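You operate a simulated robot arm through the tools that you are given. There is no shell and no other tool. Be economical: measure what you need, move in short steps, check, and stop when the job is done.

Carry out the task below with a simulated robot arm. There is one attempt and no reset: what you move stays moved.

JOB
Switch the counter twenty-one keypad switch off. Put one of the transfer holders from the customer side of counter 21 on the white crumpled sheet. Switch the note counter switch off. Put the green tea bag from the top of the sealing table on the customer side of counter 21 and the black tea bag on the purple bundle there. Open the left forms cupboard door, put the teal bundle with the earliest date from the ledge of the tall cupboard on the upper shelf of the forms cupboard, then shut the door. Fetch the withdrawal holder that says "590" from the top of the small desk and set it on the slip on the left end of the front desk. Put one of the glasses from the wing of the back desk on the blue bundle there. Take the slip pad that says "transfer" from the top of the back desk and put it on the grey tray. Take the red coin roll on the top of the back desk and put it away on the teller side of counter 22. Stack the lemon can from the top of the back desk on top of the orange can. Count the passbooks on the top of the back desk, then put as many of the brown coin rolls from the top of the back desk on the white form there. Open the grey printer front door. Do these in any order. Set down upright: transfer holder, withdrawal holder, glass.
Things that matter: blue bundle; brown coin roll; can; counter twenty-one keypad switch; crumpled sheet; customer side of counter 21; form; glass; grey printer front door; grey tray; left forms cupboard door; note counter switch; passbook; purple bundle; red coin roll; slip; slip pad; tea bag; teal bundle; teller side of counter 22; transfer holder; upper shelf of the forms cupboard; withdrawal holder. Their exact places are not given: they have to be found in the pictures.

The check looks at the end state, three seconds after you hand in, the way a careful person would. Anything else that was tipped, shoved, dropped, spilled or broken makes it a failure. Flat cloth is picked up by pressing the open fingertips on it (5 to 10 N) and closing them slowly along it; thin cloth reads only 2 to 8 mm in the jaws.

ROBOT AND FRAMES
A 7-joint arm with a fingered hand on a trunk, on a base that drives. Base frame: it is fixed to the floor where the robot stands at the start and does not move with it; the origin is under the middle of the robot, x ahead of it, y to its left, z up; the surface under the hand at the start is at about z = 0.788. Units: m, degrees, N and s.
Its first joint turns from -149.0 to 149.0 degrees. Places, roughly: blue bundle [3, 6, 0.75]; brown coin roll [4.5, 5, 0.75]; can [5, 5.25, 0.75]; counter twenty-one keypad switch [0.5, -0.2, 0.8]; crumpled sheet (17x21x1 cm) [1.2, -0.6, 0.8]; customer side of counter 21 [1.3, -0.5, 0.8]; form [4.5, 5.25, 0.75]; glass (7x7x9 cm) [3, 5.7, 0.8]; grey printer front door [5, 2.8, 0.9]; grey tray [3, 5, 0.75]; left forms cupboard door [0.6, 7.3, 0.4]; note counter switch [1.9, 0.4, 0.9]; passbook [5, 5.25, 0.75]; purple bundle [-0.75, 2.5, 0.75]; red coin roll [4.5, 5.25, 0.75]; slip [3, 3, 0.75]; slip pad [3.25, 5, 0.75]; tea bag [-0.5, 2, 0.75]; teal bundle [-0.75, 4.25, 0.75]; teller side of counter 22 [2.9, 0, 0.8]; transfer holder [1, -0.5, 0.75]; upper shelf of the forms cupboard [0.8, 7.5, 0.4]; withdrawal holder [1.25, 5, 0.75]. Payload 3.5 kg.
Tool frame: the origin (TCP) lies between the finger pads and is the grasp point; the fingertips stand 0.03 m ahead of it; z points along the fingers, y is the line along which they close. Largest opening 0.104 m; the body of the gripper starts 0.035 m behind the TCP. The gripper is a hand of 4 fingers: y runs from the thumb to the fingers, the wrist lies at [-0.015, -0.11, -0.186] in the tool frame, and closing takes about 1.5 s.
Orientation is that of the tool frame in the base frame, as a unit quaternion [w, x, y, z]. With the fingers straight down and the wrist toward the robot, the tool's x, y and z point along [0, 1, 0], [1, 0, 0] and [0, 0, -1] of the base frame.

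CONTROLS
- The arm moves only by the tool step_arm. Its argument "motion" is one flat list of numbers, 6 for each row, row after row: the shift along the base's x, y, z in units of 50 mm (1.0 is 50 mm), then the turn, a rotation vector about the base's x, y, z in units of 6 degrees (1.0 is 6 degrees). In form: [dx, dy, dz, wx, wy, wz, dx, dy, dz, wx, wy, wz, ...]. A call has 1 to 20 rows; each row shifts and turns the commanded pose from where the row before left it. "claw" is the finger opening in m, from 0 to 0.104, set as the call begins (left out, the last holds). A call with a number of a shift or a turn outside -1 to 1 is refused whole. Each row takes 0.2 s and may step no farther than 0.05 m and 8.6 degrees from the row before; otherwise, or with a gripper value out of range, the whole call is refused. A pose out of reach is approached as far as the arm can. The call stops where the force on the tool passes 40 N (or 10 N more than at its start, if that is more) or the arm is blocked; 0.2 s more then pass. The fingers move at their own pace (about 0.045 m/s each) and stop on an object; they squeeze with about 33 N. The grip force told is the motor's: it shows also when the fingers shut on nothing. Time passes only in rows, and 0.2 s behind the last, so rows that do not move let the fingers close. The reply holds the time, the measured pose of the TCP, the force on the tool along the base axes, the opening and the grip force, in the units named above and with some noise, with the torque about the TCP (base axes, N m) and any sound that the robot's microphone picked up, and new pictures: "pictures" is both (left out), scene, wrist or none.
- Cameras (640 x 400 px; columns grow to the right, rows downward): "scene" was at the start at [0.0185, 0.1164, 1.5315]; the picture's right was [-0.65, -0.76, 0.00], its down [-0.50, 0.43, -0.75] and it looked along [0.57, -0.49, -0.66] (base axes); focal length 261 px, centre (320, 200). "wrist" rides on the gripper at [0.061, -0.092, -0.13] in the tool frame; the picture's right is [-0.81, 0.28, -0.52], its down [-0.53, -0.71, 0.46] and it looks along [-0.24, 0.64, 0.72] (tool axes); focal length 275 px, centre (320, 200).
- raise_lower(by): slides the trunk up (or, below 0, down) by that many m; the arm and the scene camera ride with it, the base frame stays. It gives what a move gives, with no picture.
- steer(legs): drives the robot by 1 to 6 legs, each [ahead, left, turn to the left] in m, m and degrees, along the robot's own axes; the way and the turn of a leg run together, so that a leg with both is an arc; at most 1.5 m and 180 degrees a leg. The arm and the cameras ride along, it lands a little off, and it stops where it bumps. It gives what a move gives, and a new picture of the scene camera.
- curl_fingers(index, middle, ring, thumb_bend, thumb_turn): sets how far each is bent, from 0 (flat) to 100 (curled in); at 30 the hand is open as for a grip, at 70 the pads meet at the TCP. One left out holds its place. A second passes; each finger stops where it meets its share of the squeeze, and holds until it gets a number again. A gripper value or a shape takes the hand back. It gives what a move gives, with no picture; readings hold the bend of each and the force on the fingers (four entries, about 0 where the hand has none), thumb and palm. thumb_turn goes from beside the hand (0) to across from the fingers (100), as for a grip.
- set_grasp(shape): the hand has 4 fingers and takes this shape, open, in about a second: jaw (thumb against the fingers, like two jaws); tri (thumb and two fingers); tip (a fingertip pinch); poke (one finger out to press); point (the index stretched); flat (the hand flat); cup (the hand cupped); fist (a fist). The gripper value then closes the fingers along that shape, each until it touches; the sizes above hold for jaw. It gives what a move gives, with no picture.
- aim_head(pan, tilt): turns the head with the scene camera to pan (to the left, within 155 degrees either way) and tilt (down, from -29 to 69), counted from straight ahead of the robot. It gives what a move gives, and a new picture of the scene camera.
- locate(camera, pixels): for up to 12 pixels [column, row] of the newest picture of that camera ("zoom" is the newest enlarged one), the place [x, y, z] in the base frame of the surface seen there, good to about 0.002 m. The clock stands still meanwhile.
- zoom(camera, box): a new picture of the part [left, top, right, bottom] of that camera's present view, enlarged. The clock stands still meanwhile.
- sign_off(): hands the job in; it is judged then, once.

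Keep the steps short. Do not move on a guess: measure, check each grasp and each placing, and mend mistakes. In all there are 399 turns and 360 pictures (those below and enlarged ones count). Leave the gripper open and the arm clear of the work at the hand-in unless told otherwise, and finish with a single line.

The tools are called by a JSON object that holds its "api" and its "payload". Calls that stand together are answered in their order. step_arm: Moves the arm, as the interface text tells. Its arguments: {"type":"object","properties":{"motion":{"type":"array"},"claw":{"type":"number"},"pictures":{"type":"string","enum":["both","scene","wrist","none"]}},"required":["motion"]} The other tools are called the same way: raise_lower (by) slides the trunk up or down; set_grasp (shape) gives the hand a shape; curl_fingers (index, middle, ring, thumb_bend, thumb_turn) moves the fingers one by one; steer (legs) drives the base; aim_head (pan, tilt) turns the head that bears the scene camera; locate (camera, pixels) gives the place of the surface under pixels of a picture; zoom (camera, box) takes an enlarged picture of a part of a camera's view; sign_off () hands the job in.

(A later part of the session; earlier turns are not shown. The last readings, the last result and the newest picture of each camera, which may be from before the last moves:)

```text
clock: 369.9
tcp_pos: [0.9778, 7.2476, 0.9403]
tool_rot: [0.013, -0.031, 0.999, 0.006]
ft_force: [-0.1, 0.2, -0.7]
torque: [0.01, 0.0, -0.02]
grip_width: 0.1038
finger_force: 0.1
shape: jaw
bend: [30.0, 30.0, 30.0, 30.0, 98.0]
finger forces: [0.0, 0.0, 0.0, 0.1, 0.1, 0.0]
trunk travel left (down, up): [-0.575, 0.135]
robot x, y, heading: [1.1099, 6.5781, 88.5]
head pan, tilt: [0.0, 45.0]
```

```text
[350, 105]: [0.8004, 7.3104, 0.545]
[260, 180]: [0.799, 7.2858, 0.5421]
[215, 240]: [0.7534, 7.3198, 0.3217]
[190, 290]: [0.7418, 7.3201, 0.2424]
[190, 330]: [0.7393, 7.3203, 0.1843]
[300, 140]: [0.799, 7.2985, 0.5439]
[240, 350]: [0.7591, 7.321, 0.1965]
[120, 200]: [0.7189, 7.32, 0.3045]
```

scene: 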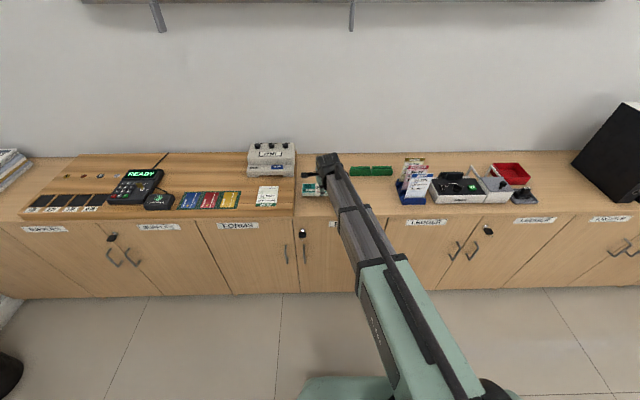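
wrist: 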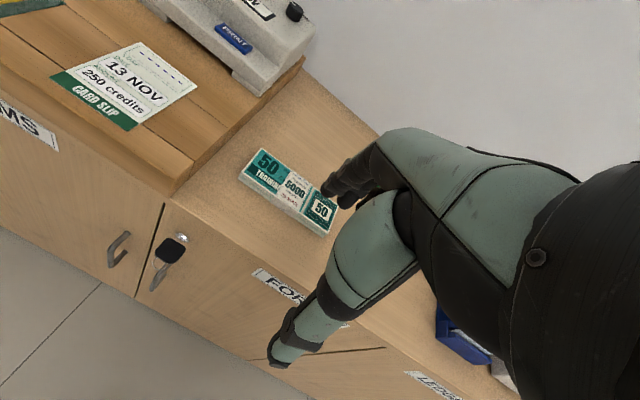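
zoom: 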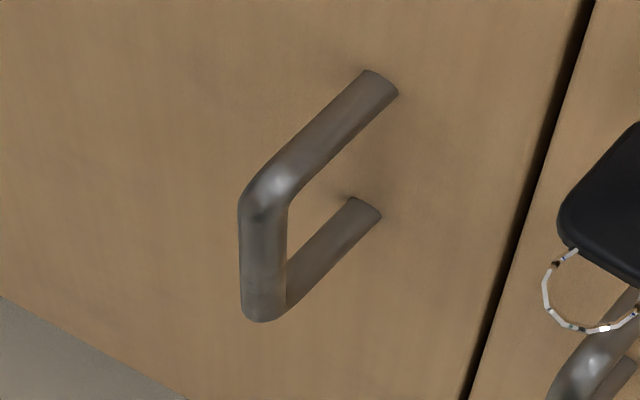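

Handle bar is at x≈0.80, y≈7.285, top at z≈0.545. I'll back off 0.25 m, lower the trunk, then turn the hand horizontal.

{"api": "steer", "payload": {"legs": [[-0.25, 0, 1.5]]}}

{"api": "raise_lower", "payload": {"by": -0.4}}

{"api": "step_arm", "payload": {"motion": [0, 0, 0, 1, 0, 0, 0, 0, 0, 1, 0, 0, 0, 0, 0, 1, 0, 0, 0, 0, 0, 1, 0, 0, 0, 0, 0, 1, 0, 0, 0, 0, 0, 1, 0, 0, 0, 0, 0, 1, 0, 0, 0, 0, 0, 1, 0, 0, 0, 0, 0, 1, 0, 0, 0, 0, 0, 1, 0, 0, 0, 0, 0, 1, 0, 0, 0, 0, 0, 1, 0, 0, 0, 0, 0, 1, 0, 0, 0, 0, 0, 1, 0, 0, 0, 0, 0, 1, 0, 0]}}

```text
clock: 371.7
tcp_pos: [0.9547, 6.9977, 0.9404]
tool_rot: [0.012, -0.045, 0.999, 0.005]
ft_force: [-0.9, 0.1, -0.6]
torque: [-0.01, 0.01, -0.01]
grip_width: 0.1037
finger_force: 0.1
shape: jaw
bend: [30.0, 30.0, 30.0, 30.0, 98.0]
finger forces: [0.0, 0.1, 0.0, 0.0, 0.0, 0.1]
trunk travel left (down, up): [-0.575, 0.135]
robot x, y, heading: [1.1088, 6.3338, 90.2]
head pan, tilt: [0.0, 45.0]
```

scene: 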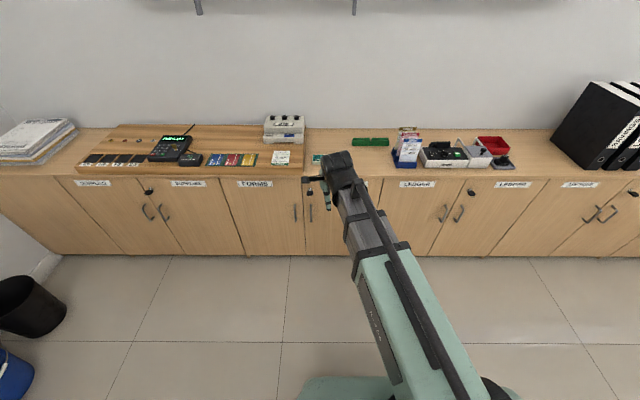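

```text
clock: 375.5
tcp_pos: [0.9554, 6.9968, 0.5413]
tool_rot: [0.013, -0.046, 0.999, 0.005]
ft_force: [-0.4, 0.9, -0.9]
torque: [0.03, 0.02, -0.01]
grip_width: 0.1038
finger_force: 0.0
shape: jaw
bend: [30.0, 30.0, 30.0, 30.0, 98.0]
finger forces: [0.0, 0.0, 0.0, 0.1, 0.0, 0.0]
trunk travel left (down, up): [-0.175, 0.535]
robot x, y, heading: [1.1084, 6.329, 90.2]
head pan, tilt: [0.0, 45.0]
```

```text
clock: 378.7
tcp_pos: [0.9337, 6.9915, 0.5436]
tool_rot: [0.044, -0.014, 0.705, 0.708]
ft_force: [-0.3, 0.3, -0.5]
torque: [-0.02, 0.0, 0.0]
grip_width: 0.1037
finger_force: 0.0
shape: jaw
bend: [30.0, 30.0, 30.0, 30.0, 98.0]
finger forces: [0.1, 0.0, 0.1, 0.0, 0.0, 0.0]
out of reach, approached as far as the arm can: row 14, 15
trunk travel left (down, up): [-0.175, 0.535]
robot x, y, heading: [1.109, 6.3317, 90.1]
head pan, tilt: [0.0, 45.0]
```

scene: 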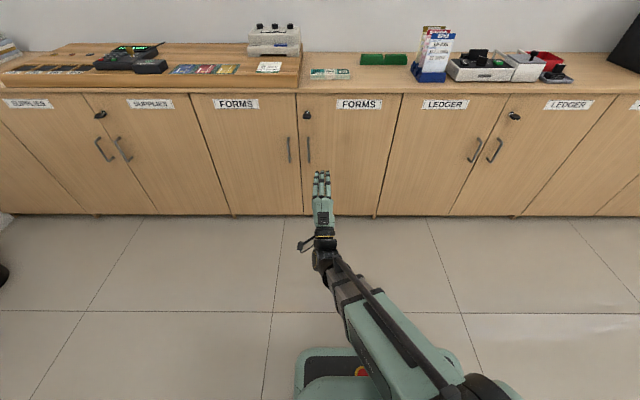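
wrist: 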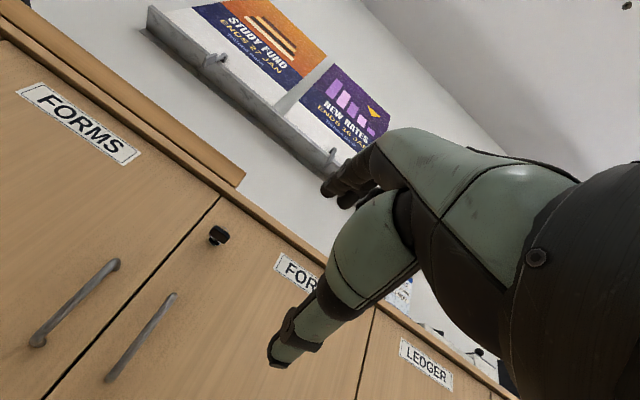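

Horizontal now. I'll roll −90° about y so that the fingers close horizontally, thumb on the right.

{"api": "step_arm", "payload": {"motion": [0, 0, 0, 0, -1, 0, 0, 0, 0, 0, -1, 0, 0, 0, 0, 0, -1, 0, 0, 0, 0, 0, -1, 0, 0, 0, 0, 0, -1, 0, 0, 0, 0, 0, -1, 0, 0, 0, 0, 0, -1, 0, 0, 0, 0, 0, -1, 0, 0, 0, 0, 0, -1, 0, 0, 0, 0, 0, -1, 0, 0, 0, 0, 0, -1, 0, 0, 0, 0, 0, -1, 0, 0, 0, 0, 0, -1, 0, 0, 0, 0, 0, -1, 0, 0, 0, 0, 0, -1, 0], "claw": 0.06}}

```text
clock: 381.9
tcp_pos: [0.7125, 6.8704, 0.5788]
tool_rot: [0.527, -0.519, 0.467, 0.484]
ft_force: [-0.3, -1.3, -0.6]
torque: [-0.01, -0.03, 0.01]
grip_width: 0.0602
finger_force: 0.0
shape: jaw
bend: [74.0, 41.0, 38.0, 66.0, 100.0]
finger forces: [0.0, 0.0, 0.0, 0.0, 0.1, 0.1]
out of reach, approached as far as the arm can: row 1, 2, 3, 4, 5, 6, 7, 8, 9, 10
trunk travel left (down, up): [-0.175, 0.535]
robot x, y, heading: [1.1047, 6.3322, 90.2]
head pan, tilt: [0.0, 45.0]
```

scene: 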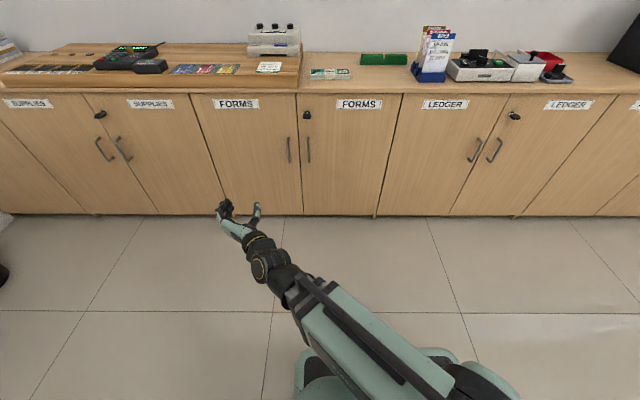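
wrist: 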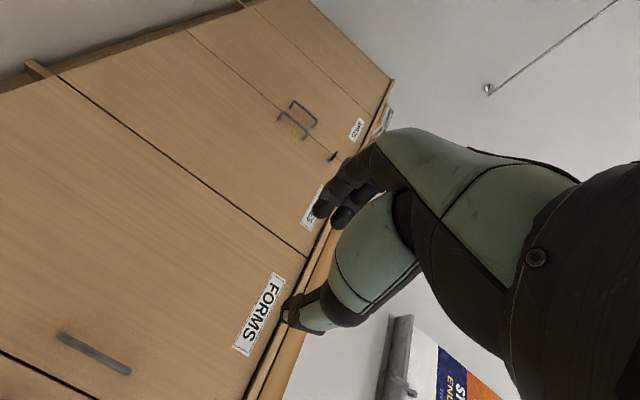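

{"api": "step_arm", "payload": {"motion": [-0.62, 0.6, 0, 0, 0, 0, -0.62, 0.6, 0, 0, 0, 0, -0.62, 0.6, 0, 0, 0, 0, -0.62, 0.6, -0.2, 0, 0, 0, -0.62, 0.6, -0.2, 0, 0, 0, 0, 0.6, -0.3, 0, 0, 0]}}

```text
clock: 383.3
tcp_pos: [0.5565, 7.05, 0.5427]
tool_rot: [0.527, -0.518, 0.468, 0.485]
ft_force: [-0.6, -0.2, -0.2]
torque: [0.02, 0.01, 0.02]
grip_width: 0.0606
finger_force: 0.1
shape: jaw
bend: [74.0, 41.0, 38.0, 66.0, 100.0]
finger forces: [0.1, 0.0, 0.1, 0.0, 0.0, 0.1]
trunk travel left (down, up): [-0.175, 0.535]
robot x, y, heading: [1.1065, 6.3328, 90.2]
head pan, tilt: [0.0, 45.0]
```

scene: 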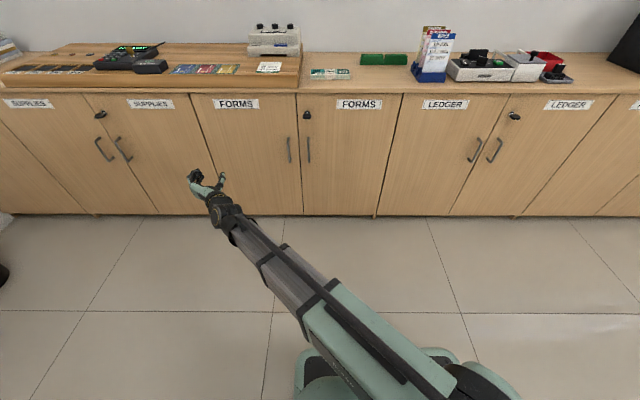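
wrist: 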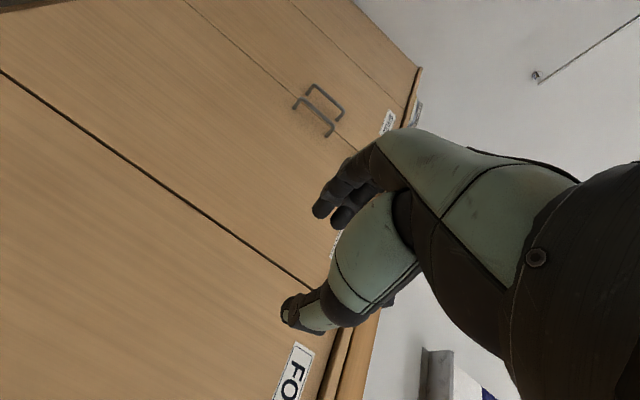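

{"api": "step_arm", "payload": {"motion": [0.8, 0.3, 0, 0, 0, 0, 0.8, 0.3, 0, 0, 0, 0, 0.8, 0.3, 0, 0, 0, 0, 0.8, 0.2, 0, 0, 0, 0, 0.8, 0.2, -0.2, 0, 0, 0, 0.67, 0.2, -0.2, 0, 0, 0]}}

```text
clock: 384.7
tcp_pos: [0.6911, 7.0628, 0.5555]
tool_rot: [0.549, -0.505, 0.492, 0.448]
ft_force: [-0.2, -0.2, -0.6]
torque: [-0.02, 0.02, 0.02]
grip_width: 0.0601
finger_force: 0.0
shape: jaw
bend: [74.0, 41.0, 38.0, 66.0, 100.0]
finger forces: [0.1, 0.0, 0.0, 0.0, 0.0, 0.0]
out of reach, approached as far as the arm can: row 1, 2, 3, 4, 5, 6
trunk travel left (down, up): [-0.175, 0.535]
robot x, y, heading: [1.1029, 6.3332, 90.0]
head pan, tilt: [0.0, 45.0]
```

scene: 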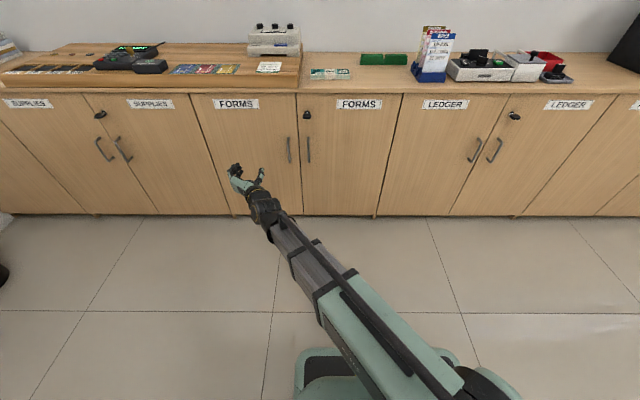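
wrist: 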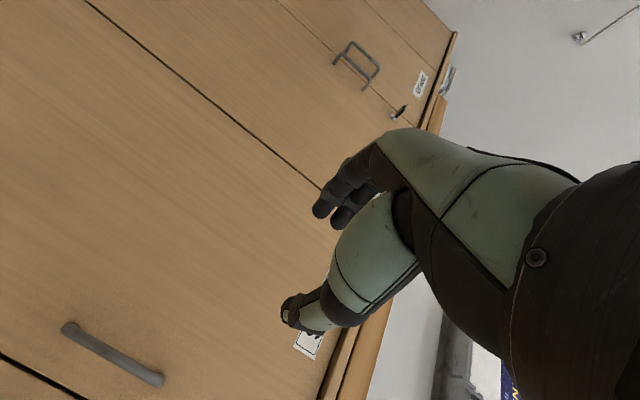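

Limited by the wrist in this lateral place; the hand needs to be more to my left. I'll shift the base right and slightly ahead.

{"api": "steer", "payload": {"legs": [[0.08, -0.24, 0]]}}

{"api": "step_arm", "payload": {"motion": [-0.7, 0, -0.2, 0, 0, 0, -0.7, 0, -0.3, 0, 0, 0, -0.5, 0, -0.3, 0, 0, 0, -0.5, 0, -0.3, 0, 0, 0]}}

```text
clock: 386.6
tcp_pos: [0.9292, 7.1452, 0.556]
tool_rot: [0.549, -0.506, 0.492, 0.448]
ft_force: [0.6, 0.7, 0.3]
torque: [0.03, 0.0, -0.02]
grip_width: 0.0603
finger_force: 0.1
shape: jaw
bend: [74.0, 41.0, 38.0, 66.0, 100.0]
finger forces: [0.0, 0.0, 0.0, 0.0, 0.0, 0.1]
trunk travel left (down, up): [-0.175, 0.535]
robot x, y, heading: [1.3481, 6.4151, 90.2]
head pan, tilt: [0.0, 45.0]
```

scene: 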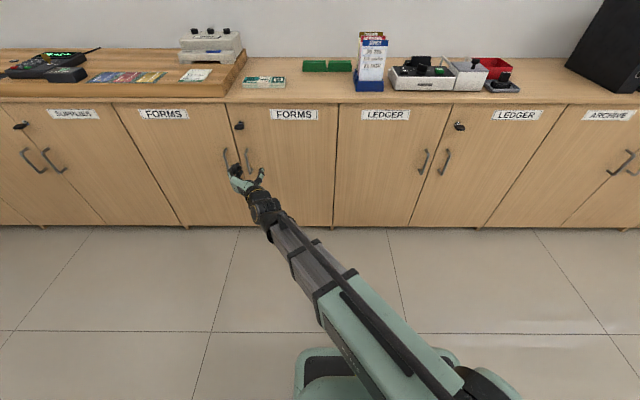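

```text
clock: 387.6
tcp_pos: [0.8078, 7.1423, 0.5004]
tool_rot: [0.55, -0.505, 0.492, 0.447]
ft_force: [0.4, -0.1, 0.4]
torque: [-0.03, -0.02, 0.0]
grip_width: 0.0603
finger_force: 0.1
shape: jaw
bend: [74.0, 41.0, 38.0, 66.0, 100.0]
finger forces: [0.1, 0.1, 0.0, 0.0, 0.1, 0.0]
trunk travel left (down, up): [-0.175, 0.535]
robot x, y, heading: [1.3461, 6.4153, 90.1]
head pan, tilt: [0.0, 45.0]
```

scene: 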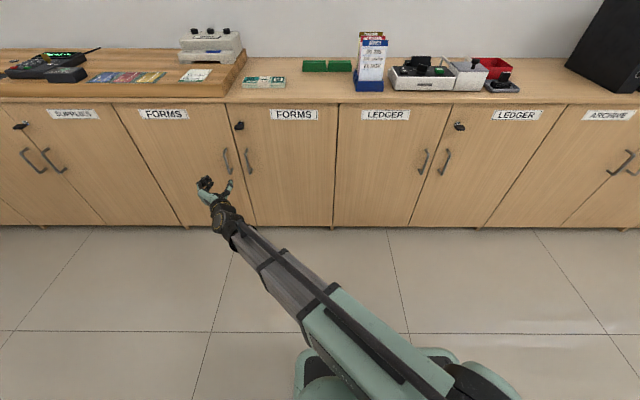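
wrist: 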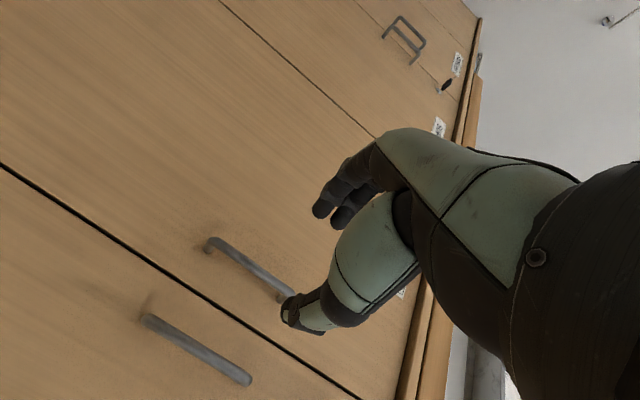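

{"api": "locate", "payload": {"camera": "wrist", "pixels": [[212, 244], [230, 255], [250, 268], [275, 285], [165, 325], [230, 368], [292, 318], [318, 210], [338, 222]]}}

{"api": "zoom", "payload": {"camera": "scene", "box": [180, 135, 276, 245]}}

```text
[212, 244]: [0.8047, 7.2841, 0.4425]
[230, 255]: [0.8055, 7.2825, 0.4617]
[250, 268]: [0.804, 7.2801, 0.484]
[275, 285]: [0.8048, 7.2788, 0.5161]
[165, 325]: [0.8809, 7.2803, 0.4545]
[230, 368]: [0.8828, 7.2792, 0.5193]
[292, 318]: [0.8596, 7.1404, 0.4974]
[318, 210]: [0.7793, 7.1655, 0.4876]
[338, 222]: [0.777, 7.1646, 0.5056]
```

```text
3.64 times, centred on (228, 190) of scene
```

zoom: 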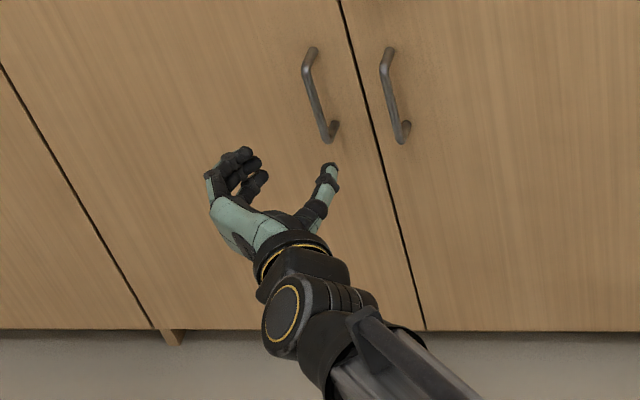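

The bar (x 0.805, y 7.28, z 0.44–0.545) lies between index (x 0.778) and thumb (x 0.86). I'll advance to it.

{"api": "step_arm", "payload": {"motion": [0, 0.7, -0.15, 0, 0, 0, 0, 0.7, -0.15, 0, 0, 0, 0, 0.7, 0, 0, 0, 0, 0, 0.5, 0, 0, 0, 0], "pictures": "none"}}

{"api": "zoom", "payload": {"camera": "wrist", "box": [200, 150, 420, 370]}}

```text
clock: 388.6
tcp_pos: [0.8097, 7.2746, 0.4858]
tool_rot: [0.549, -0.506, 0.492, 0.448]
ft_force: [-0.4, 0.1, 0.2]
torque: [-0.01, 0.03, 0.01]
grip_width: 0.06
finger_force: 0.1
shape: jaw
bend: [74.0, 41.0, 38.0, 66.0, 100.0]
finger forces: [0.0, 0.0, 0.1, 0.0, 0.1, 0.0]
trunk travel left (down, up): [-0.175, 0.535]
robot x, y, heading: [1.3441, 6.4134, 90.4]
head pan, tilt: [0.0, 45.0]
```

```text
1.82 times, centred on (310, 260) of wrist
```

zoom: 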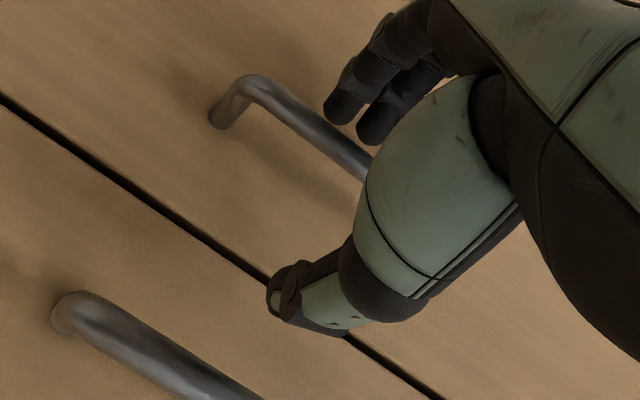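

{"api": "step_arm", "payload": {"motion": [0, 0, 0, 0, 0, 0, 0, 0, 0, 0, 0, 0, 0, 0, 0, 0, 0, 0, 0, 0, 0, 0, 0, 0, 0, 0, 0, 0, 0, 0, 0, 0, 0, 0, 0, 0], "claw": 0.0, "pictures": "none"}}

{"api": "zoom", "payload": {"camera": "wrist", "box": [200, 150, 420, 370]}}

```text
clock: 390.0
tcp_pos: [0.8097, 7.274, 0.4871]
tool_rot: [0.549, -0.505, 0.492, 0.448]
ft_force: [2.1, 1.4, 1.5]
torque: [-0.05, -0.11, 0.02]
grip_width: 0.0001
finger_force: 33.1
shape: jaw
bend: [72.0, 70.0, 70.0, 49.0, 100.0]
finger forces: [4.6, 3.2, 3.1, 0.1, 31.8, 0.0]
trunk travel left (down, up): [-0.175, 0.535]
robot x, y, heading: [1.3459, 6.4169, 90.0]
head pan, tilt: [0.0, 45.0]
```

```text
1.82 times, centred on (310, 260) of wrist
```

zoom: 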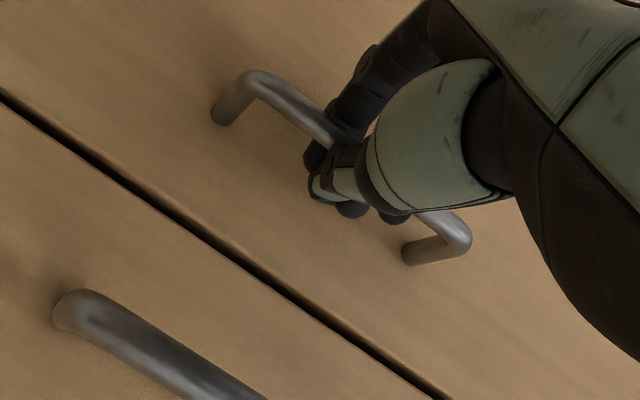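

The fingers are hooked behind the bar. I'll pull along the door's arc to about 30°.

{"api": "step_arm", "payload": {"motion": [-0.1, -0.57, 0, 0, 0, 0, -0.15, -0.56, 0, 0, 0, 0, -0.2, -0.55, 0, 0, 0, 0, -0.24, -0.53, 0, 0, 0, 0, -0.29, -0.5, 0, 0, 0, 0, -0.33, -0.48, 0, 0, 0, 0]}}

```text
clock: 391.4
tcp_pos: [0.744, 7.113, 0.4865]
tool_rot: [0.549, -0.506, 0.492, 0.449]
ft_force: [11.7, -7.4, -2.5]
torque: [0.0, -0.1, -0.01]
grip_width: 0.0
finger_force: 32.8
shape: jaw
bend: [72.0, 70.0, 70.0, 49.0, 100.0]
finger forces: [0.6, 0.7, 2.3, 0.0, 8.8, 0.1]
trunk travel left (down, up): [-0.175, 0.535]
robot x, y, heading: [1.3476, 6.4125, 90.4]
head pan, tilt: [0.0, 45.0]
```

scene: 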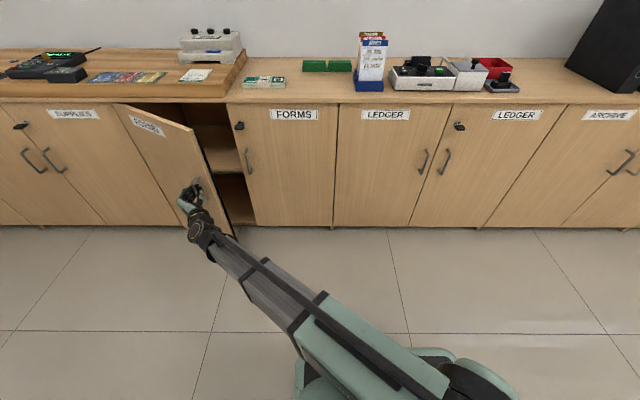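
wrist: 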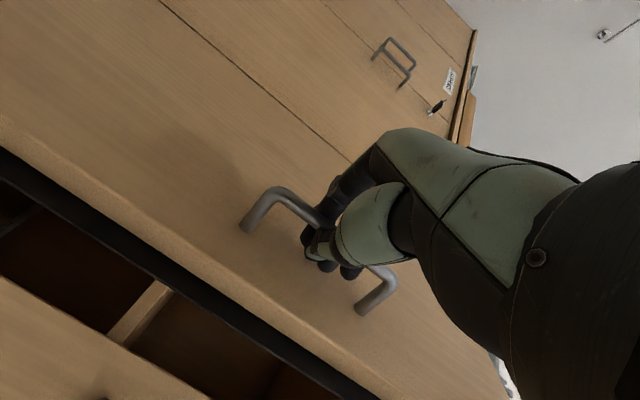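

{"api": "step_arm", "payload": {"motion": [-0.37, -0.45, 0, 0, 0, 0, -0.41, -0.41, 0, 0, 0, 0, -0.44, -0.37, 0, 0, 0, 0, -0.47, -0.34, 0, 0, 0, 0, -0.5, -0.29, 0, 0, 0, 0, -0.53, -0.25, 0, 0, 0, 0]}}

```text
clock: 392.8
tcp_pos: [0.6078, 7.008, 0.4853]
tool_rot: [0.55, -0.505, 0.492, 0.447]
ft_force: [-1.6, 3.6, 0.6]
torque: [-0.08, -0.07, -0.06]
grip_width: 0.0
finger_force: 32.8
shape: jaw
bend: [72.0, 70.0, 70.0, 49.0, 100.0]
finger forces: [0.9, 0.1, 3.6, 0.0, 1.4, 0.1]
trunk travel left (down, up): [-0.175, 0.535]
robot x, y, heading: [1.3468, 6.4118, 90.4]
head pan, tilt: [0.0, 45.0]
```

scene: 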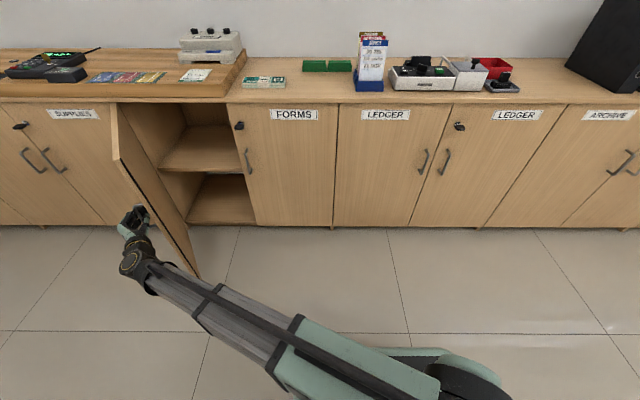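
wrist: 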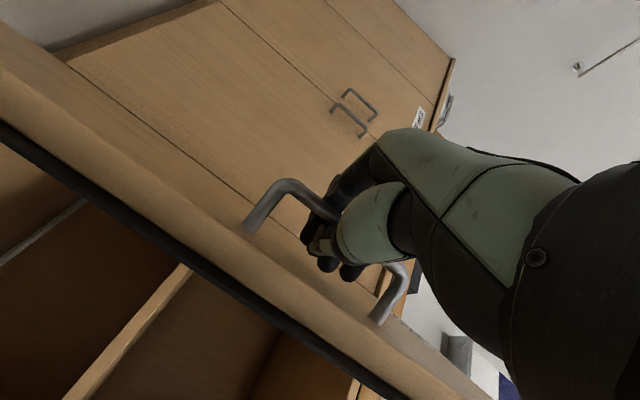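

{"api": "step_arm", "payload": {"motion": [-0.54, -0.2, 0, 0, 0, 0, -0.56, -0.15, 0, 0, 0, 0, -0.57, -0.1, 0, 0, 0, 0], "pictures": "scene"}}

{"api": "locate", "payload": {"camera": "scene", "pixels": [[205, 155], [230, 168], [165, 168], [190, 130], [215, 125], [200, 215], [240, 220], [255, 225], [160, 215]]}}

```text
clock: 393.6
tcp_pos: [0.5227, 6.9856, 0.485]
tool_rot: [0.548, -0.506, 0.492, 0.449]
ft_force: [-0.2, 0.9, -0.7]
torque: [0.0, -0.02, 0.0]
grip_width: 0.0001
finger_force: 33.0
shape: jaw
bend: [72.0, 70.0, 70.0, 50.0, 100.0]
finger forces: [0.0, 0.0, 0.6, 0.1, 0.7, 0.1]
trunk travel left (down, up): [-0.175, 0.535]
robot x, y, heading: [1.3453, 6.4145, 90.3]
head pan, tilt: [0.0, 45.0]
```

scene: 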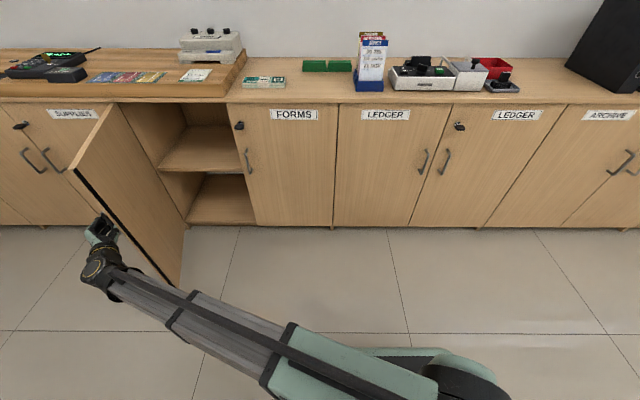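

```text
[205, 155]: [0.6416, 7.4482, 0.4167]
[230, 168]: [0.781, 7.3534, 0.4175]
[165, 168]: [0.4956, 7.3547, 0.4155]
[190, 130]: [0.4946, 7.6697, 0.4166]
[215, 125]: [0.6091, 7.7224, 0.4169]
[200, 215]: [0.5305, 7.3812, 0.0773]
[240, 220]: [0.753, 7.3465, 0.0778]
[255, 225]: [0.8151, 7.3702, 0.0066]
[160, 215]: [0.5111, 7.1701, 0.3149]
```

Door ~75° open; upper shelf is z=0.417, x 0.495–0.83. I'll open only the fingers (not the thumb) to unhook, then back out.

{"api": "curl_fingers", "payload": {"index": 15, "middle": 15, "ring": 15}}

{"api": "step_arm", "payload": {"motion": [0, -0.4, 0, 0, 0, 0, 0, -0.7, 0, 0, 0, 0, 0, -0.7, 0, 0, 0, 0, 0, -0.7, 0, 0, 0, 0]}}

```text
clock: 394.6
tcp_pos: [0.5248, 6.9862, 0.4865]
tool_rot: [0.55, -0.505, 0.492, 0.448]
ft_force: [0.7, 6.4, 6.7]
torque: [-0.03, 0.07, -0.8]
grip_width: 0.0356
finger_force: 15.8
shape: fingers
bend: [15.0, 15.0, 15.0, 61.0, 100.0]
finger forces: [0.0, 0.0, 0.0, 0.0, 31.7, 0.1]
trunk travel left (down, up): [-0.175, 0.535]
robot x, y, heading: [1.3447, 6.4121, 90.3]
head pan, tilt: [0.0, 45.0]
```

```text
clock: 395.6
tcp_pos: [0.5239, 6.8614, 0.4852]
tool_rot: [0.549, -0.506, 0.492, 0.448]
ft_force: [0.5, 0.4, -0.7]
torque: [-0.03, 0.0, 0.0]
grip_width: 0.0245
finger_force: 0.2
shape: fingers
bend: [15.0, 15.0, 15.0, 73.0, 100.0]
finger forces: [0.1, 0.1, 0.0, 0.0, 0.0, 0.0]
trunk travel left (down, up): [-0.175, 0.535]
robot x, y, heading: [1.3446, 6.418, 90.5]
head pan, tilt: [0.0, 45.0]
```

scene: 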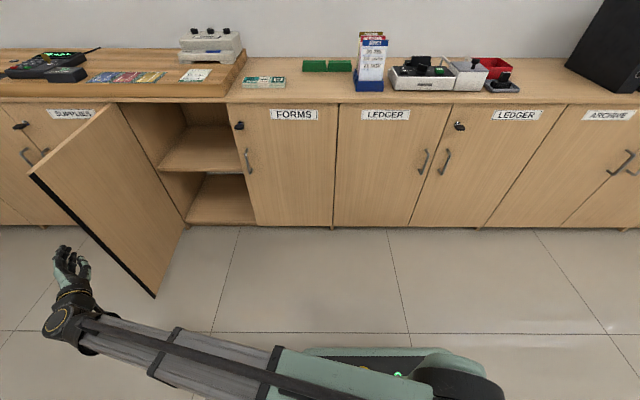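
wrist: 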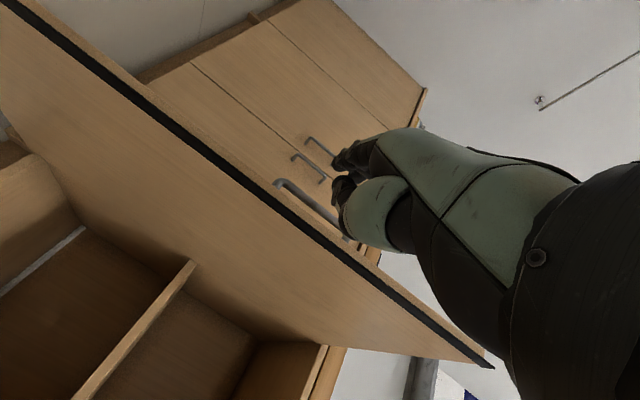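

Door swung to ~100°, hand free. I'll back away, then turn the hand back to pointing down.

{"api": "steer", "payload": {"legs": [[-0.25, 0, 0]]}}

{"api": "set_grasp", "payload": {"shape": "jaw"}}

{"api": "step_arm", "payload": {"motion": [0.3, 0, 0.2, 0, 1, 0, 0.3, 0, 0.2, 0, 1, 0, 0.3, 0, 0.2, 0, 1, 0, 0.3, 0, 0.2, 0, 1, 0, 0.3, 0, 0.2, 0, 1, 0, 0.3, 0, 0.2, 0, 1, 0, 0.3, 0, 0.2, 0, 1, 0, 0.3, 0, 0.2, 0, 1, 0, 0.3, 0, 0, 0, 1, 0, 0.3, 0, 0, 0, 1, 0, 0.3, 0, 0, 0, 1, 0, 0.3, 0, 0, 0, 1, 0, 0.3, 0, 0, 0, 1, 0, 0.3, 0, 0, 0, 1, 0, 0.3, 0, 0, 0, 1, 0], "pictures": "none"}}

```text
clock: 397.4
tcp_pos: [0.5244, 6.6135, 0.4851]
tool_rot: [0.549, -0.505, 0.493, 0.448]
ft_force: [0.0, 0.3, 0.2]
torque: [-0.01, 0.0, 0.03]
grip_width: 0.0249
finger_force: 0.0
shape: fingers
bend: [15.0, 15.0, 15.0, 73.0, 100.0]
finger forces: [0.0, 0.1, 0.0, 0.0, 0.0, 0.1]
trunk travel left (down, up): [-0.175, 0.535]
robot x, y, heading: [1.3414, 6.1655, 90.4]
head pan, tilt: [0.0, 45.0]
```

scene: 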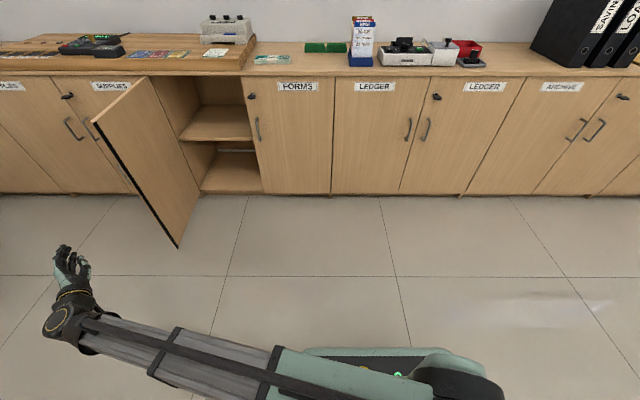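

```text
clock: 398.3
tcp_pos: [0.5261, 6.6152, 0.4862]
tool_rot: [0.549, -0.504, 0.493, 0.448]
ft_force: [-0.7, -0.1, -0.9]
torque: [0.0, 0.0, 0.02]
grip_width: 0.1038
finger_force: 0.1
shape: jaw
bend: [30.0, 30.0, 30.0, 30.0, 98.0]
finger forces: [0.1, 0.1, 0.0, 0.0, 0.0, 0.0]
trunk travel left (down, up): [-0.175, 0.535]
robot x, y, heading: [1.3471, 6.1665, 90.1]
head pan, tilt: [0.0, 45.0]
```

```text
clock: 401.5
tcp_pos: [0.7511, 6.6147, 0.566]
tool_rot: [0.04, -0.039, 0.737, 0.674]
ft_force: [-0.3, 0.5, -0.8]
torque: [0.01, 0.02, 0.0]
grip_width: 0.1039
finger_force: 0.0
shape: jaw
bend: [30.0, 30.0, 30.0, 30.0, 98.0]
finger forces: [0.0, 0.0, 0.0, 0.0, 0.1, 0.0]
trunk travel left (down, up): [-0.175, 0.535]
robot x, y, heading: [1.3427, 6.165, 90.2]
head pan, tilt: [0.0, 45.0]
```

{"api": "step_arm", "payload": {"motion": [0.4, 0.1, 0, -0.99, 0.06, -0.058, 0.4, 0.1, 0, -0.99, 0.06, -0.058, 0.4, 0.1, 0, -0.99, 0.06, -0.058, 0.4, 0.1, 0, -0.99, 0.06, -0.058, 0.4, 0.1, 0, -0.99, 0.06, -0.058, 0.4, 0.1, 0, -0.99, 0.06, -0.058, 0.4, 0.1, 0, -0.99, 0.06, -0.058, 0.4, 0.1, 0, -0.99, 0.06, -0.058, 0.4, 0.1, 0, -0.99, 0.06, -0.058, 0.4, 0.1, 0, -0.99, 0.06, -0.058, 0.4, 0.1, 0, -0.99, 0.06, -0.058, 0.4, 0.1, 0, -0.99, 0.06, -0.058, 0.4, 0.1, 0, -0.99, 0.06, -0.058, 0.4, 0.1, 0, -0.99, 0.06, -0.058], "pictures": "none"}}

{"api": "raise_lower", "payload": {"by": 0.4}}

```text
clock: 404.5
tcp_pos: [1.0301, 6.6835, 0.5658]
tool_rot: [0.0, -0.002, 1.0, 0.015]
ft_force: [0.6, 0.0, 0.0]
torque: [0.02, 0.01, 0.01]
grip_width: 0.1039
finger_force: 0.1
shape: jaw
bend: [30.0, 30.0, 30.0, 30.0, 98.0]
finger forces: [0.0, 0.0, 0.0, 0.0, 0.0, 0.1]
trunk travel left (down, up): [-0.175, 0.535]
robot x, y, heading: [1.3416, 6.1678, 90.0]
head pan, tilt: [0.0, 45.0]
```

```text
clock: 408.3
tcp_pos: [1.0313, 6.685, 0.9654]
tool_rot: [0.0, -0.001, 1.0, 0.014]
ft_force: [-0.7, -0.1, -0.5]
torque: [0.02, 0.01, 0.01]
grip_width: 0.1038
finger_force: 0.0
shape: jaw
bend: [30.0, 30.0, 30.0, 30.0, 98.0]
finger forces: [0.0, 0.1, 0.0, 0.0, 0.1, 0.1]
trunk travel left (down, up): [-0.575, 0.135]
robot x, y, heading: [1.3437, 6.1641, 90.3]
head pan, tilt: [0.0, 45.0]
```

{"api": "steer", "payload": {"legs": [[0.43, 0.3, 0]]}}

{"api": "step_arm", "payload": {"motion": [0.6, 0.7, 0, 0, 0, 0, 0.6, 0.7, 0, 0, 0, 0, 0.6, 0.7, 0, 0, 0, 0, 0.6, 0.7, 0, 0, 0, 0, 0.6, 0.7, 0, 0, 0, 0, 0.6, 0.7, 0, 0, 0, 0, 0.6, 0.7, 0, 0, 0, 0, 0.48, 0.6, 0, 0, 0, 0], "pictures": "wrist"}}

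```text
clock: 411.4
tcp_pos: [0.7265, 7.1125, 0.9665]
tool_rot: [0.0, -0.003, 1.0, 0.014]
ft_force: [-0.8, -0.5, -0.1]
torque: [0.01, 0.01, 0.01]
grip_width: 0.1037
finger_force: 0.1
shape: jaw
bend: [30.0, 30.0, 30.0, 30.0, 98.0]
finger forces: [0.0, 0.0, 0.0, 0.0, 0.0, 0.0]
trunk travel left (down, up): [-0.575, 0.135]
robot x, y, heading: [1.0421, 6.5945, 90.4]
head pan, tilt: [0.0, 45.0]
```

scene: 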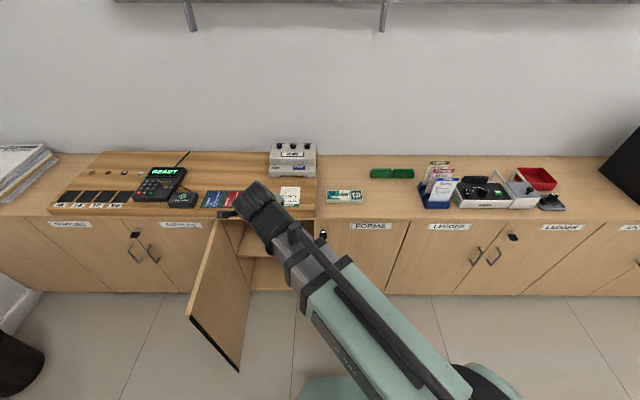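

```text
clock: 413.2
tcp_pos: [0.9607, 7.3873, 0.9648]
tool_rot: [0.001, -0.004, 1.0, 0.015]
ft_force: [-0.4, 0.3, -0.7]
torque: [-0.03, 0.01, 0.0]
grip_width: 0.1037
finger_force: 0.1
shape: jaw
bend: [30.0, 30.0, 30.0, 30.0, 98.0]
finger forces: [0.0, 0.1, 0.0, 0.1, 0.0, 0.0]
trunk travel left (down, up): [-0.575, 0.135]
robot x, y, heading: [1.0481, 6.5965, 90.3]
head pan, tilt: [0.0, 45.0]
```

wrist: 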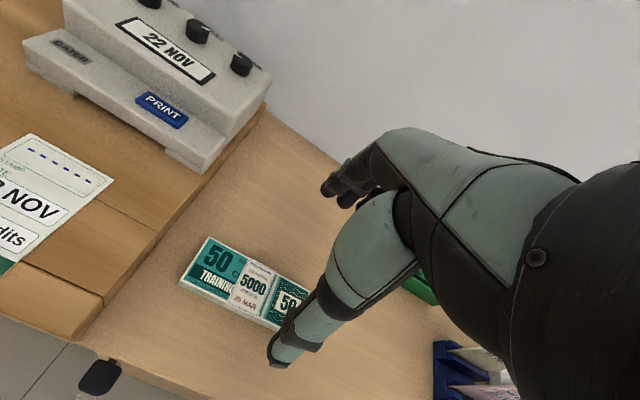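

{"api": "step_arm", "payload": {"motion": [0.3, 0.6, -0.4, 0, 0, 0.55, 0, 0, -0.9, 0, 0, 0, 0, 0, -0.9, 0, 0, 0, 0, 0, -0.8, 0, 0, 0, 0, 0, -0.4, 0, 0, 0, 0, 0, -0.18, 0, 0, 0], "pictures": "none"}}

{"api": "step_arm", "payload": {"motion": [0, 0, 0, 0, 0, 0, 0, 0, 0, 0, 0, 0, 0, 0, 0, 0, 0, 0, 0, 0, 0, 0, 0, 0, 0, 0, 0, 0, 0, 0, 0, 0, 0, 0, 0, 0], "claw": 0.03, "pictures": "wrist"}}

```text
clock: 414.6
tcp_pos: [0.9768, 7.4176, 0.7861]
tool_rot: [-0.001, -0.032, 0.999, 0.015]
ft_force: [0.0, -0.6, -0.4]
torque: [0.01, 0.02, 0.02]
grip_width: 0.1039
finger_force: 0.1
shape: jaw
bend: [30.0, 30.0, 30.0, 30.0, 98.0]
finger forces: [0.0, 0.0, 0.0, 0.0, 0.0, 0.0]
trunk travel left (down, up): [-0.575, 0.135]
robot x, y, heading: [1.0465, 6.5924, 90.4]
head pan, tilt: [0.0, 45.0]
```

```text
clock: 416.0
tcp_pos: [0.9763, 7.4163, 0.7871]
tool_rot: [-0.001, -0.032, 0.999, 0.014]
ft_force: [0.0, -0.2, 0.5]
torque: [0.01, -0.05, 0.03]
grip_width: 0.0533
finger_force: 33.2
shape: jaw
bend: [74.0, 45.0, 42.0, 69.0, 100.0]
finger forces: [16.7, 9.5, 4.1, 0.1, 30.2, 0.1]
trunk travel left (down, up): [-0.575, 0.135]
robot x, y, heading: [1.0418, 6.5953, 90.4]
head pan, tilt: [0.0, 45.0]
```

wrist: 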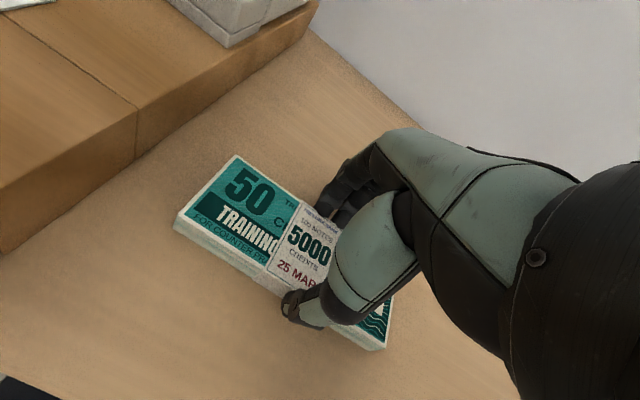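

{"api": "step_arm", "payload": {"motion": [0, 0, 0.6, 0, 0, 0, 0, 0, 0.9, 0, 0, 0, 0, 0, 0.8, 0, 0, 0, -0.2, -0.9, 0, 0, 0, 0, -0.6, -0.75, 0, 0, 0, 0, -0.6, -0.75, 0, 0, 0, 0, -0.6, -0.75, 0, 0, 0, 0, -0.6, -0.75, 0, 0, 0, 0, -0.6, -0.75, 0, 0, 0, 0, -0.7, -0.6, 0, 0, 0, 0, -0.9, 0, 0, 0, 0, 0, -0.9, 0, 0, 0, 0, 0, -0.7, 0, 0, 0, 0, 0], "pictures": "none"}}

{"api": "raise_lower", "payload": {"by": -0.4}}

{"api": "step_arm", "payload": {"motion": [0, 0, 0, 0, 0, 0]}}

```text
clock: 418.8
tcp_pos: [0.6558, 7.1554, 0.9021]
tool_rot: [0.0, -0.032, 0.999, 0.015]
ft_force: [-0.1, -0.3, -1.0]
torque: [0.01, 0.02, -0.01]
grip_width: 0.0534
finger_force: 33.2
shape: jaw
bend: [74.0, 45.0, 43.0, 69.0, 99.0]
finger forces: [16.8, 9.3, 4.1, 0.1, 30.2, 0.0]
trunk travel left (down, up): [-0.575, 0.135]
robot x, y, heading: [1.0461, 6.5969, 90.7]
head pan, tilt: [0.0, 45.0]
```

```text
clock: 422.6
tcp_pos: [0.6547, 7.1556, 0.5017]
tool_rot: [-0.001, -0.032, 0.999, 0.014]
ft_force: [-0.1, 0.3, -0.3]
torque: [-0.01, 0.02, -0.01]
grip_width: 0.0536
finger_force: 32.6
shape: jaw
bend: [74.0, 45.0, 43.0, 69.0, 99.0]
finger forces: [16.8, 9.2, 4.1, 0.0, 30.2, 0.0]
trunk travel left (down, up): [-0.175, 0.535]
robot x, y, heading: [1.042, 6.5942, 90.4]
head pan, tilt: [0.0, 45.0]
```

```text
clock: 423.0
tcp_pos: [0.6556, 7.1543, 0.5015]
tool_rot: [-0.001, -0.032, 0.999, 0.014]
ft_force: [0.4, -1.0, -1.2]
torque: [-0.01, -0.03, 0.04]
grip_width: 0.0533
finger_force: 33.3
shape: jaw
bend: [74.0, 45.0, 43.0, 69.0, 99.0]
finger forces: [16.7, 9.3, 4.0, 0.0, 30.2, 0.0]
trunk travel left (down, up): [-0.175, 0.535]
robot x, y, heading: [1.0449, 6.5935, 90.3]
head pan, tilt: [0.0, 45.0]
```

scene: 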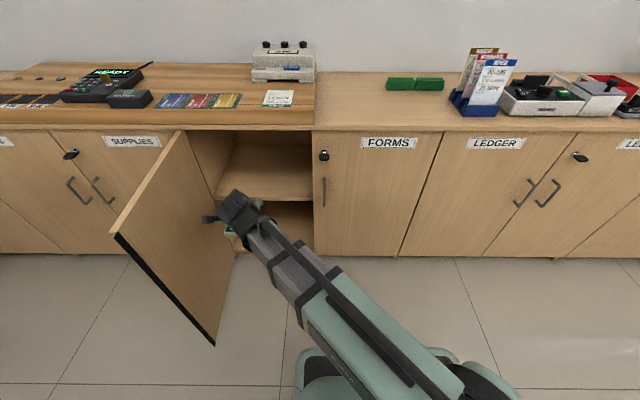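
wrist: 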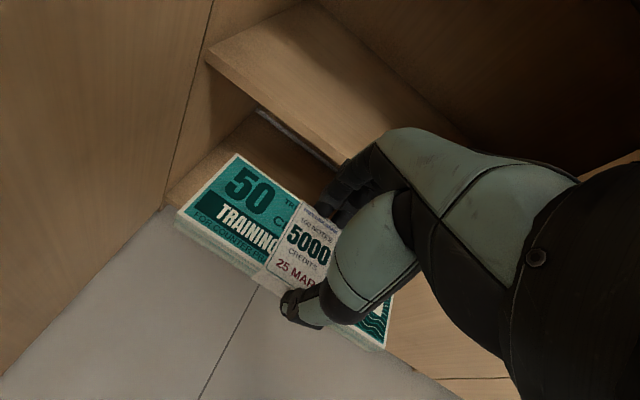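

I'll lower 3 cm and move into the cupboard.

{"api": "step_arm", "payload": {"motion": [0, 0, -0.6, 0, 0, 0, 0, 0.8, 0, 0, 0, 0, 0, 0.8, 0, 0, 0, 0, 0, 0.8, 0, 0, 0, 0, 0, 0.8, 0, 0, 0, 0, 0, 0.8, 0, 0, 0, 0, 0, 0.8, 0, 0, 0, 0]}}

```text
clock: 424.6
tcp_pos: [0.6551, 7.3947, 0.4722]
tool_rot: [-0.001, -0.033, 0.999, 0.014]
ft_force: [-0.5, 0.7, -1.3]
torque: [0.01, -0.02, 0.04]
grip_width: 0.0534
finger_force: 33.3
shape: jaw
bend: [74.0, 45.0, 43.0, 69.0, 99.0]
finger forces: [16.8, 9.3, 4.2, 0.0, 30.5, 0.0]
trunk travel left (down, up): [-0.175, 0.535]
robot x, y, heading: [1.0456, 6.5962, 90.4]
head pan, tilt: [0.0, 45.0]
```

scene: 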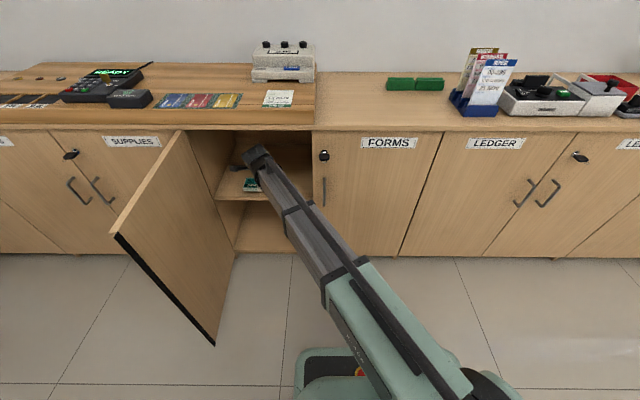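
wrist: 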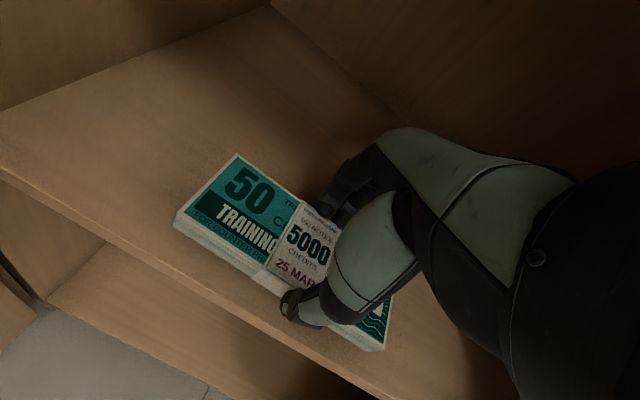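

{"api": "step_arm", "payload": {"motion": [0, 0.6, 0, 0, 0, 0, 0, 0, -0.25, 0, 0, 0], "pictures": "none"}}

{"api": "step_arm", "payload": {"motion": [0, 0, -0.07, 0, 0, 0], "pictures": "none"}}

```text
clock: 425.2
tcp_pos: [0.6566, 7.4246, 0.4605]
tool_rot: [0.0, -0.032, 0.999, 0.014]
ft_force: [-0.6, -0.1, -1.6]
torque: [-0.01, 0.05, 0.05]
grip_width: 0.0534
finger_force: 33.1
shape: jaw
bend: [74.0, 45.0, 43.0, 69.0, 99.0]
finger forces: [16.9, 9.3, 4.2, 0.1, 30.3, 0.0]
trunk travel left (down, up): [-0.175, 0.535]
robot x, y, heading: [1.0447, 6.5921, 90.2]
head pan, tilt: [0.0, 45.0]
```

```text
clock: 425.6
tcp_pos: [0.6556, 7.4252, 0.4567]
tool_rot: [0.0, -0.032, 0.999, 0.015]
ft_force: [-0.7, -0.4, -1.2]
torque: [-0.01, -0.01, -0.01]
grip_width: 0.0534
finger_force: 32.8
shape: jaw
bend: [74.0, 45.0, 43.0, 69.0, 99.0]
finger forces: [17.0, 9.4, 4.2, 0.1, 30.4, 0.0]
trunk travel left (down, up): [-0.175, 0.535]
robot x, y, heading: [1.0448, 6.5905, 90.5]
head pan, tilt: [0.0, 45.0]
```

{"api": "step_arm", "payload": {"motion": [0, 0, -0.06, 0, 0, 0, 0, 0, 0, 0, 0, 0], "pictures": "none"}}

{"api": "step_arm", "payload": {"motion": [0, 0, -0.03, 0, 0, 0, 0, 0, 0, 0, 0, 0], "pictures": "none"}}

```text
clock: 426.2
tcp_pos: [0.6556, 7.4243, 0.4544]
tool_rot: [-0.001, -0.032, 0.999, 0.015]
ft_force: [-0.1, 0.1, 4.8]
torque: [-0.06, -0.01, 0.02]
grip_width: 0.0536
finger_force: 32.7
shape: jaw
bend: [74.0, 45.0, 43.0, 69.0, 99.0]
finger forces: [17.2, 9.7, 4.6, 0.1, 31.1, 0.0]
trunk travel left (down, up): [-0.175, 0.535]
robot x, y, heading: [1.0451, 6.5935, 90.4]
head pan, tilt: [0.0, 45.0]
```

```text
clock: 426.8
tcp_pos: [0.6556, 7.4236, 0.4529]
tool_rot: [0.0, -0.033, 0.999, 0.016]
ft_force: [-1.3, 0.3, 14.0]
torque: [-0.09, -0.03, -0.02]
grip_width: 0.0536
finger_force: 32.8
shape: jaw
bend: [74.0, 45.0, 43.0, 69.0, 99.0]
finger forces: [17.7, 10.2, 4.7, 0.0, 32.3, 0.0]
trunk travel left (down, up): [-0.175, 0.535]
robot x, y, heading: [1.0441, 6.5931, 90.3]
head pan, tilt: [0.0, 45.0]
```

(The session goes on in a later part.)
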